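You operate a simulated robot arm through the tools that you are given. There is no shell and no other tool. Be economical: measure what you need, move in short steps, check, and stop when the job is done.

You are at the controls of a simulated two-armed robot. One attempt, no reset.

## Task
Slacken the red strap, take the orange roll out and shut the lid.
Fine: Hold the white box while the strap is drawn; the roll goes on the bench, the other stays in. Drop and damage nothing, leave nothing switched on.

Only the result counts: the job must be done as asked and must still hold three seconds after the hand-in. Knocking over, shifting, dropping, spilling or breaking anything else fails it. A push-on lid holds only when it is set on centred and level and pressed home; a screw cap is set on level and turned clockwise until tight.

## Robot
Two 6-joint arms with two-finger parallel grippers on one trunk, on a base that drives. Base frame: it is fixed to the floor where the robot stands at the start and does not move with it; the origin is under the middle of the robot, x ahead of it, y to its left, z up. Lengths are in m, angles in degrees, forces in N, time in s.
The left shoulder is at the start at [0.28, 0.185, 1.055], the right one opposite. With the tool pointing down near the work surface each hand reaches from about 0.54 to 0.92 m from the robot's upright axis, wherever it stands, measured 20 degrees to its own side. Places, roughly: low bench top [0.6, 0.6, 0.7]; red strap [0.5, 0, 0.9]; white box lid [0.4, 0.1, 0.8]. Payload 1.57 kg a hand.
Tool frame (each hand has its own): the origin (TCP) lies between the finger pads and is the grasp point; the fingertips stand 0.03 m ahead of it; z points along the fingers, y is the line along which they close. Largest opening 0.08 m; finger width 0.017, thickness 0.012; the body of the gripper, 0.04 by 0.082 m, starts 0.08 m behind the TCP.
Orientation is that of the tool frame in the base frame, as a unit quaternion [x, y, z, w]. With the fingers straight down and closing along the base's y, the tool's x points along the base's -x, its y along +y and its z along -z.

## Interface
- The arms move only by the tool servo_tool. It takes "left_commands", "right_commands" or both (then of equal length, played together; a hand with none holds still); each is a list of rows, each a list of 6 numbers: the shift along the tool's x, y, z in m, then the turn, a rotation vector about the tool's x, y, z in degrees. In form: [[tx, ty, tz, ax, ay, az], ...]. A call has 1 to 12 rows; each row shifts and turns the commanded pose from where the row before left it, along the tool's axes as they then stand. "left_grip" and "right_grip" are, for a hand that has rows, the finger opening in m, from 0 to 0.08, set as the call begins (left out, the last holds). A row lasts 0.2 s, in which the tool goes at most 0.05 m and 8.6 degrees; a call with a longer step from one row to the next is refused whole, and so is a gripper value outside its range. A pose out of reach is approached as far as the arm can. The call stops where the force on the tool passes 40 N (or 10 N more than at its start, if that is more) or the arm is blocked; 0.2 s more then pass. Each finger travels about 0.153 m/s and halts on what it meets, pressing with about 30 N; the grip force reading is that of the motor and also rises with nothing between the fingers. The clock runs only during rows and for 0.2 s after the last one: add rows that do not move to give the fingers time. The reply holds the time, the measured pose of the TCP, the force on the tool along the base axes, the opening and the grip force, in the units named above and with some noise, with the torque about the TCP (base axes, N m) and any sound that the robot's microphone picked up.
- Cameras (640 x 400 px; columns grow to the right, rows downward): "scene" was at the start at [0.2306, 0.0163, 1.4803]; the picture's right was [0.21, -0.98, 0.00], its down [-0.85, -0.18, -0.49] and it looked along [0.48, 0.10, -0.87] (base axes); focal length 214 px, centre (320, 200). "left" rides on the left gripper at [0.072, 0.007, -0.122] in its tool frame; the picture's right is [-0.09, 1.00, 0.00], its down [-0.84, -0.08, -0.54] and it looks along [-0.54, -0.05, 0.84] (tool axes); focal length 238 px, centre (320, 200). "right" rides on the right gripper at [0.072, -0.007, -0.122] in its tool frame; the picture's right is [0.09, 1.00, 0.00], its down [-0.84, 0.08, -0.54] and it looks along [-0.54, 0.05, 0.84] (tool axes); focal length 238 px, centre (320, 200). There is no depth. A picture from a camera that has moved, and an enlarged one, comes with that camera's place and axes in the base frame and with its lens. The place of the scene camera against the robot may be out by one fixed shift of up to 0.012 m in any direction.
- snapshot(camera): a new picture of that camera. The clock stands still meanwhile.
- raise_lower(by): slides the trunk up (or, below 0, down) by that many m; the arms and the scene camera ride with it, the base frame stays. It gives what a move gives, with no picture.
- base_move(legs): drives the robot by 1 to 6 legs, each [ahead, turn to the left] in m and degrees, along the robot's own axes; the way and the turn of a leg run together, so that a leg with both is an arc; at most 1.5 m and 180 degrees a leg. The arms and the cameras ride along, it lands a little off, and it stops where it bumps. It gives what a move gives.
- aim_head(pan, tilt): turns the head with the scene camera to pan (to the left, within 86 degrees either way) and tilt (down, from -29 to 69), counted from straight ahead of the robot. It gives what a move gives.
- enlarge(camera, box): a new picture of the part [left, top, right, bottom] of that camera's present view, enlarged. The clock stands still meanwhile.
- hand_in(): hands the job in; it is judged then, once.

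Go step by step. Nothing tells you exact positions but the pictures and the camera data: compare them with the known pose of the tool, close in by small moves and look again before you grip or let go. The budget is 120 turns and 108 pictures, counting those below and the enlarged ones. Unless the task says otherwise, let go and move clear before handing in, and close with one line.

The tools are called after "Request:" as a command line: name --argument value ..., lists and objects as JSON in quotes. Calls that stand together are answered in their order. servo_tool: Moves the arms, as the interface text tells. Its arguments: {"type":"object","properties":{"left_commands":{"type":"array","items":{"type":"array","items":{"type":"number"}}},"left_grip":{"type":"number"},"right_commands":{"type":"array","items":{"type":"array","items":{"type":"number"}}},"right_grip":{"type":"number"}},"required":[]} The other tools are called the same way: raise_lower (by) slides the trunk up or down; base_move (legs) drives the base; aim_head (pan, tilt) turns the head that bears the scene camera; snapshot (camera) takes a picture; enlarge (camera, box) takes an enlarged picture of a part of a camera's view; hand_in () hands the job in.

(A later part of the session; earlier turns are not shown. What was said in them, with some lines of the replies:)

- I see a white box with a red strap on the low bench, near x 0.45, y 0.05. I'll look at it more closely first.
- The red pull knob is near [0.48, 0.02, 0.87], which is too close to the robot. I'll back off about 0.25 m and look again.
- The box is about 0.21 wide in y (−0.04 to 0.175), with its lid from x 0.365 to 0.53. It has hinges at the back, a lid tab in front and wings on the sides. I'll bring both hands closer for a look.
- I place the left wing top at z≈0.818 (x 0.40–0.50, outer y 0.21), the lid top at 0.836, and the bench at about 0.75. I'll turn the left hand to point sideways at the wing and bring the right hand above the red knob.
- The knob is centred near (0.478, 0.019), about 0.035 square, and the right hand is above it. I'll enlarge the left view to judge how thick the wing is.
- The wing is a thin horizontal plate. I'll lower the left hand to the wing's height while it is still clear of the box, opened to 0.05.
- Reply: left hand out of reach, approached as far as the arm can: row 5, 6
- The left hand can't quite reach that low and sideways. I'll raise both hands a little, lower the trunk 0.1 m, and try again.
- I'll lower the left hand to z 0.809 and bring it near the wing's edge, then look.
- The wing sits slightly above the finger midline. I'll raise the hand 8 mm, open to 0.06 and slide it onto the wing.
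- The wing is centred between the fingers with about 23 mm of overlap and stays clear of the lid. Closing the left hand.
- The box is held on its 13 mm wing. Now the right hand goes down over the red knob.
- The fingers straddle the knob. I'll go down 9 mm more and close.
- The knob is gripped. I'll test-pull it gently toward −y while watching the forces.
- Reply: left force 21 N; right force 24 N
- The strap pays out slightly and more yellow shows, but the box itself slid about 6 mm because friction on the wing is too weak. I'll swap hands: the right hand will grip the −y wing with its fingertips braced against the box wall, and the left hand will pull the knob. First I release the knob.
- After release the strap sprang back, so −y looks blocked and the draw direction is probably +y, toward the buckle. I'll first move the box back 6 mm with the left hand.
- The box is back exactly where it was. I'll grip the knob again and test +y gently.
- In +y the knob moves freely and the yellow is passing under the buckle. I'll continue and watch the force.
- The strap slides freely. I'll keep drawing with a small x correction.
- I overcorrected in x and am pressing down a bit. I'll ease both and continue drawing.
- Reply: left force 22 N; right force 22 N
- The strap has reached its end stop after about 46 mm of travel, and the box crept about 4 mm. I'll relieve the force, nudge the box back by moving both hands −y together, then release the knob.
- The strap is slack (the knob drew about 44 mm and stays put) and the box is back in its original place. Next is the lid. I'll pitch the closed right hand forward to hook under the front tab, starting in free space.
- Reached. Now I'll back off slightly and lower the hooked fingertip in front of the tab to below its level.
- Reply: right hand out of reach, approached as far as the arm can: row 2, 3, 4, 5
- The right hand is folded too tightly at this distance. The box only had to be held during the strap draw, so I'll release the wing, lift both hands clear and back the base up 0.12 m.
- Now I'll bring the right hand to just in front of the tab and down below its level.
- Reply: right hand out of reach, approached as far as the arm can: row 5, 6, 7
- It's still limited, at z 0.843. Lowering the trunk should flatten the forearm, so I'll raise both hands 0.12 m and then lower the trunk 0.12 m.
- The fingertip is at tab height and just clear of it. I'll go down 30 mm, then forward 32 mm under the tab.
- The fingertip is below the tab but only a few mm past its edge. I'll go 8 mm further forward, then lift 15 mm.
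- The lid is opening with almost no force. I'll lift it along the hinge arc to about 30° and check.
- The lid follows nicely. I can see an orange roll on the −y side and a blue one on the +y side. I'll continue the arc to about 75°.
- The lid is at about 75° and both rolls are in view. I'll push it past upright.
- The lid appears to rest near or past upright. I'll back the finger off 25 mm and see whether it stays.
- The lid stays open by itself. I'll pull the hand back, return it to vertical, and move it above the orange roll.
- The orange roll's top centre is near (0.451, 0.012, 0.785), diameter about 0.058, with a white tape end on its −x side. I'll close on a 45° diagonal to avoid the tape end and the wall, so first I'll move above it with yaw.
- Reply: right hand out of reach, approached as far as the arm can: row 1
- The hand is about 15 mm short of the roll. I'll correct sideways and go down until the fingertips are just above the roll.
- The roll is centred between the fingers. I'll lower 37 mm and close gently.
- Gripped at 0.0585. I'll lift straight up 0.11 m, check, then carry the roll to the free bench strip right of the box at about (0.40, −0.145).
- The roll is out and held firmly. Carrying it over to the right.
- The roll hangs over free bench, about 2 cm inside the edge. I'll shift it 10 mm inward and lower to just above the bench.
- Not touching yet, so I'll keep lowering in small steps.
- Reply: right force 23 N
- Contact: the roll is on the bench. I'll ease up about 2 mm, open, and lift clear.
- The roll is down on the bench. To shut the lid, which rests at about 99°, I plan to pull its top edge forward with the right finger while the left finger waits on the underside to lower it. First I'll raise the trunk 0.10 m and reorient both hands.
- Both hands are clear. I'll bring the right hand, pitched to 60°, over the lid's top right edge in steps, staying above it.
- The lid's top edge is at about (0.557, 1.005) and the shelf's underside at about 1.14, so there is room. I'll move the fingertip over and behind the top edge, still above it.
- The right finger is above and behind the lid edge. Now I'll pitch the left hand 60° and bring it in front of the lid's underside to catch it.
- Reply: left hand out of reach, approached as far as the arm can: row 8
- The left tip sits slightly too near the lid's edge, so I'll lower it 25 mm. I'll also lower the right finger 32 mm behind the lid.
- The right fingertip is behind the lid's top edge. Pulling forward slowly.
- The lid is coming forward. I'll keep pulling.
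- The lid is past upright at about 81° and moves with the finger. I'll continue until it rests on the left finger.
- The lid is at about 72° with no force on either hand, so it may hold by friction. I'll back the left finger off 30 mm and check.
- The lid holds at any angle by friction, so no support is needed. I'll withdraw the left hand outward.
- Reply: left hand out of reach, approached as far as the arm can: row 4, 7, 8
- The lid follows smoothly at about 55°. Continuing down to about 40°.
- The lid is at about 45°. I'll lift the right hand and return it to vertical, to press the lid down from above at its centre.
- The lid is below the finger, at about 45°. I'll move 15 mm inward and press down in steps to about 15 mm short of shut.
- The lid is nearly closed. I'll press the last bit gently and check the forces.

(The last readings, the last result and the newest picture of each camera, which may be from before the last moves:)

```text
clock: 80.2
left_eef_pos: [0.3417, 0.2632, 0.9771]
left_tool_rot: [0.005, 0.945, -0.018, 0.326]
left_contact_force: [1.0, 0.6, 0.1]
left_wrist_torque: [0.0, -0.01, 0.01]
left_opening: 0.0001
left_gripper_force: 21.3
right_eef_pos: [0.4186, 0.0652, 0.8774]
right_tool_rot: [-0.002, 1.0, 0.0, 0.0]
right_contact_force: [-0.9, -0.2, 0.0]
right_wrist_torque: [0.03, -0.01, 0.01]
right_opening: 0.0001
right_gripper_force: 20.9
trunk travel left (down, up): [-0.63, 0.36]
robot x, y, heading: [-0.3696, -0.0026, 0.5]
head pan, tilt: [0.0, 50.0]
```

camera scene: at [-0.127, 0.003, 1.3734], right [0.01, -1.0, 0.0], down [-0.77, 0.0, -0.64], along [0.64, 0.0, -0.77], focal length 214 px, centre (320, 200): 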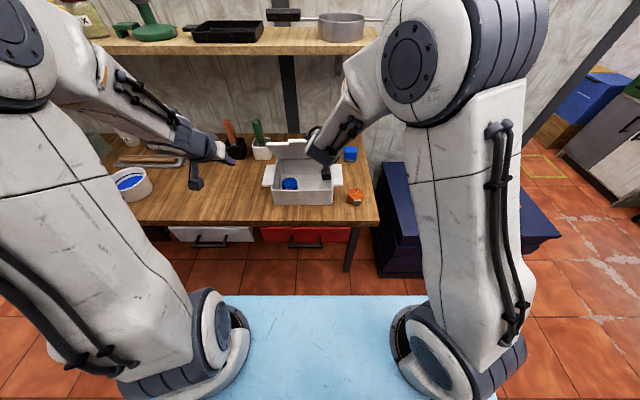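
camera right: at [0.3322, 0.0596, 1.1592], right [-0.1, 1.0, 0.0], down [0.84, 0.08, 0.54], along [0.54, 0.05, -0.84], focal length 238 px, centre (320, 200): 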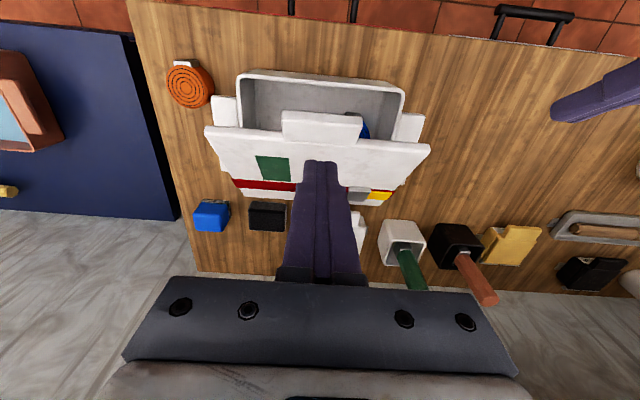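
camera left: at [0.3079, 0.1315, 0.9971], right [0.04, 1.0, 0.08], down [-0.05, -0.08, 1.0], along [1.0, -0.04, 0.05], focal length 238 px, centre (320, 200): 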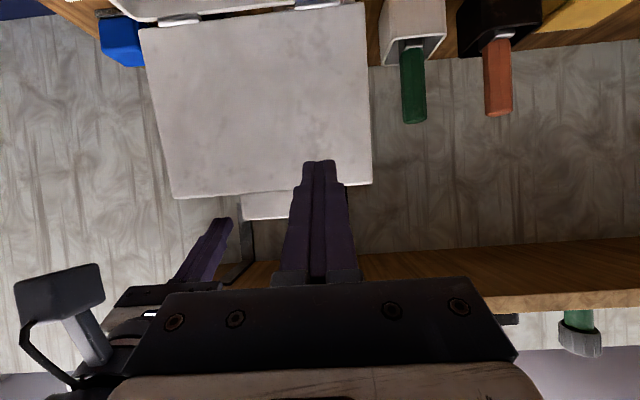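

Request:
servo_tool --right_commands '[[0, 0, 0.002, 0, 0, 0], [0, 0, 0.002, 0, 0, 0], [0, 0, 0.002, 0, 0, 0]]'

Request:
enlarge --camera "scene" --box '[260, 130, 380, 220]'

```text
clock: 81.0
left_eef_pos: [0.342, 0.2634, 0.9769]
left_tool_rot: [0.006, 0.945, -0.019, 0.326]
left_contact_force: [-0.5, -0.4, 0.1]
left_wrist_torque: [-0.02, -0.01, 0.0]
left_opening: 0.0
left_gripper_force: 21.4
right_eef_pos: [0.4191, 0.0669, 0.871]
right_tool_rot: [-0.002, 1.0, 0.0, 0.0]
right_contact_force: [-0.2, 0.2, 0.1]
right_wrist_torque: [-0.01, 0.0, 0.0]
right_opening: 0.0004
right_gripper_force: 21.3
trunk travel left (down, up): [-0.63, 0.36]
robot x, y, heading: [-0.3698, -0.0004, 0.0]
head pan, tilt: [0.0, 50.0]
```

```text
4.44 times, centred on (320, 175) of scene
camera zoom: at [-0.127, 0.003, 1.3734], right [0.01, -1.0, 0.0], down [-0.77, 0.0, -0.64], along [0.64, 0.0, -0.77], focal length 953 px, centre (320, 311)
```

zoom: 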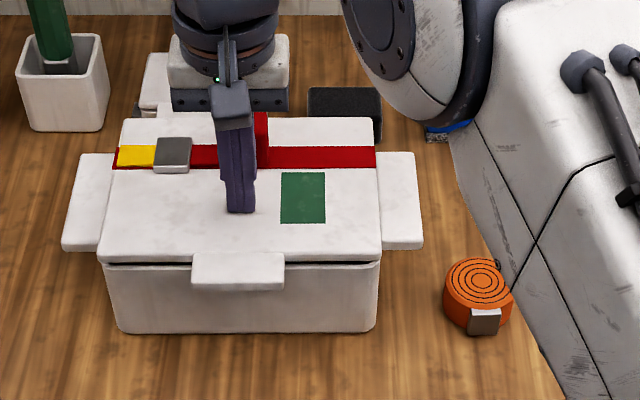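

A thin gap remains, so I'll continue down in 2 mm steps.

Request:
servo_tool --right_commands '[[0, 0, 0.002, 0, 0, 0], [0, 0, 0.002, 0, 0, 0], [0, 0, 0.001, 0, 0, 0]]'

```text
clock: 81.8
left_eef_pos: [0.3417, 0.2641, 0.9779]
left_tool_rot: [0.005, 0.945, -0.018, 0.326]
left_contact_force: [0.4, 0.6, 0.0]
left_wrist_torque: [-0.03, 0.0, 0.01]
left_opening: 0.0
left_gripper_force: 20.7
right_eef_pos: [0.4185, 0.0664, 0.8684]
right_tool_rot: [-0.003, 1.0, 0.0, 0.002]
right_contact_force: [-2.1, -2.0, 12.4]
right_wrist_torque: [-0.01, 0.06, 0.03]
right_opening: 0.0
right_gripper_force: 21.4
trunk travel left (down, up): [-0.63, 0.36]
robot x, y, heading: [-0.372, -0.0033, 0.2]
head pan, tilt: [0.0, 50.0]
```

It's bearing now at 12 N. One more mm of press, then lift and inspect.

Request:
servo_tool --right_commands '[[0, 0, 0.002, 0, 0, 0], [0, 0, 0, 0, 0, 0]]'

Request:
servo_tool --right_commands '[[0, 0, -0.005, 0, 0, 0], [0, 0, -0.03, 0, 0, 0], [0, 0, -0.04, 0, 0, 0], [0, 0, -0.04, 0, 0, 0]]'

Request:
enlarge --camera "scene" --box '[260, 130, 380, 220]'

```text
clock: 82.3
left_eef_pos: [0.3406, 0.2634, 0.978]
left_tool_rot: [0.005, 0.945, -0.018, 0.326]
left_contact_force: [-0.5, 0.4, 0.1]
left_wrist_torque: [-0.04, -0.02, -0.02]
left_opening: 0.0002
left_gripper_force: 21.0
right_eef_pos: [0.4188, 0.0661, 0.8677]
right_tool_rot: [-0.003, 1.0, 0.001, 0.001]
right_contact_force: [-6.6, -5.4, 30.0]
right_wrist_torque: [-0.14, 0.09, 0.03]
right_opening: 0.0002
right_gripper_force: 21.1
trunk travel left (down, up): [-0.63, 0.36]
robot x, y, heading: [-0.3694, -0.0023, 0.5]
head pan, tilt: [0.0, 50.0]
```

```text
clock: 83.3
left_eef_pos: [0.3424, 0.2649, 0.9758]
left_tool_rot: [0.005, 0.945, -0.018, 0.325]
left_contact_force: [0.5, -0.4, -0.1]
left_wrist_torque: [-0.04, 0.01, 0.03]
left_opening: 0.0
left_gripper_force: 21.4
right_eef_pos: [0.4184, 0.0658, 0.9806]
right_tool_rot: [-0.003, 1.0, 0.0, 0.0]
right_contact_force: [1.1, -0.4, 0.7]
right_wrist_torque: [-0.01, 0.01, -0.02]
right_opening: 0.0
right_gripper_force: 21.3
trunk travel left (down, up): [-0.63, 0.36]
robot x, y, heading: [-0.3696, -0.0025, 0.5]
head pan, tilt: [0.0, 50.0]
```

```text
4.44 times, centred on (320, 175) of scene
camera zoom: at [-0.1269, 0.003, 1.3733], right [0.01, -1.0, 0.0], down [-0.77, 0.0, -0.64], along [0.64, 0.0, -0.77], focal length 953 px, centre (320, 311)
```

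zoom: 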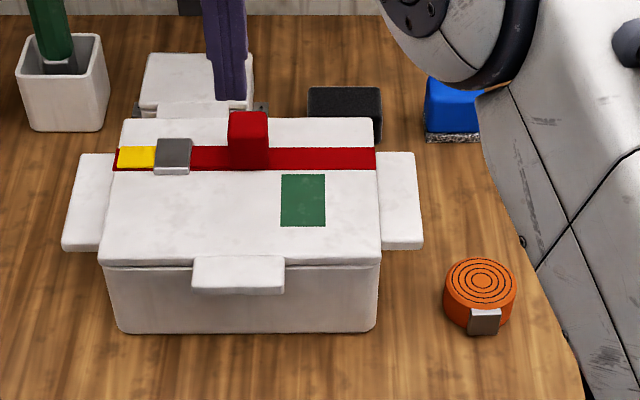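

The lid is shut flush, the box is in its original place, the strap is slack, and the roll stands on the bench. I'll move the right hand fully clear and take a last look.

Request:
servo_tool --right_commands '[[0.02, -0.01, -0.03, 0, 0, 0], [0.02, -0.01, -0.03, 0, 0, 0], [0.02, -0.01, -0.02, 0, 0, 0], [0, 0, 0, 0, 0, 0], [0, 0, 0, 0, 0, 0], [0, 0, 0, 0, 0, 0]]'

Request:
snapshot --camera "scene"

```text
clock: 84.8
left_eef_pos: [0.3418, 0.2629, 0.9764]
left_tool_rot: [0.005, 0.946, -0.019, 0.325]
left_contact_force: [0.1, 0.2, 0.1]
left_wrist_torque: [-0.02, 0.0, -0.02]
left_opening: 0.0
left_gripper_force: 20.9
right_eef_pos: [0.3606, 0.0344, 1.0597]
right_tool_rot: [-0.003, 1.0, 0.0, 0.0]
right_contact_force: [0.0, -0.4, 0.5]
right_wrist_torque: [0.01, 0.02, 0.01]
right_opening: 0.0
right_gripper_force: 21.0
trunk travel left (down, up): [-0.63, 0.36]
robot x, y, heading: [-0.3711, -0.0039, 0.4]
head pan, tilt: [0.0, 50.0]
```

```text
14 pictures are left
camera scene: at [-0.127, 0.0029, 1.3734], right [0.01, -1.0, 0.0], down [-0.77, 0.0, -0.64], along [0.64, 0.0, -0.77], focal length 214 px, centre (320, 200)
```

scene: 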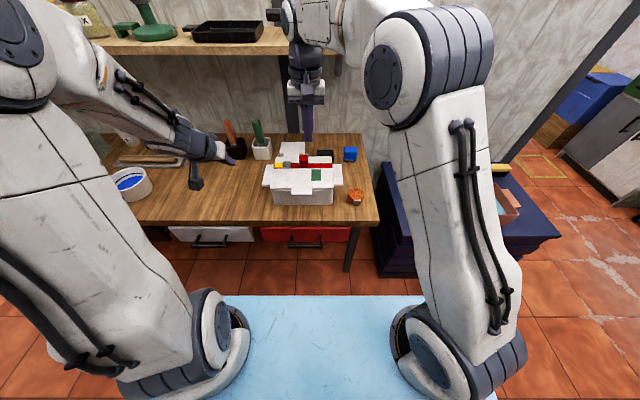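

Everything is in place and both hands are clear, so I'm handing in.

Request:
hand_in

```text
The job is handed in.
```

The red strap is slack, the orange roll is on the bench right of the box, the blue roll is still inside, and the lid is shut. While I drew the strap the box slipped a few millimetres in my grip twice, and I moved it back to its starting place both times.
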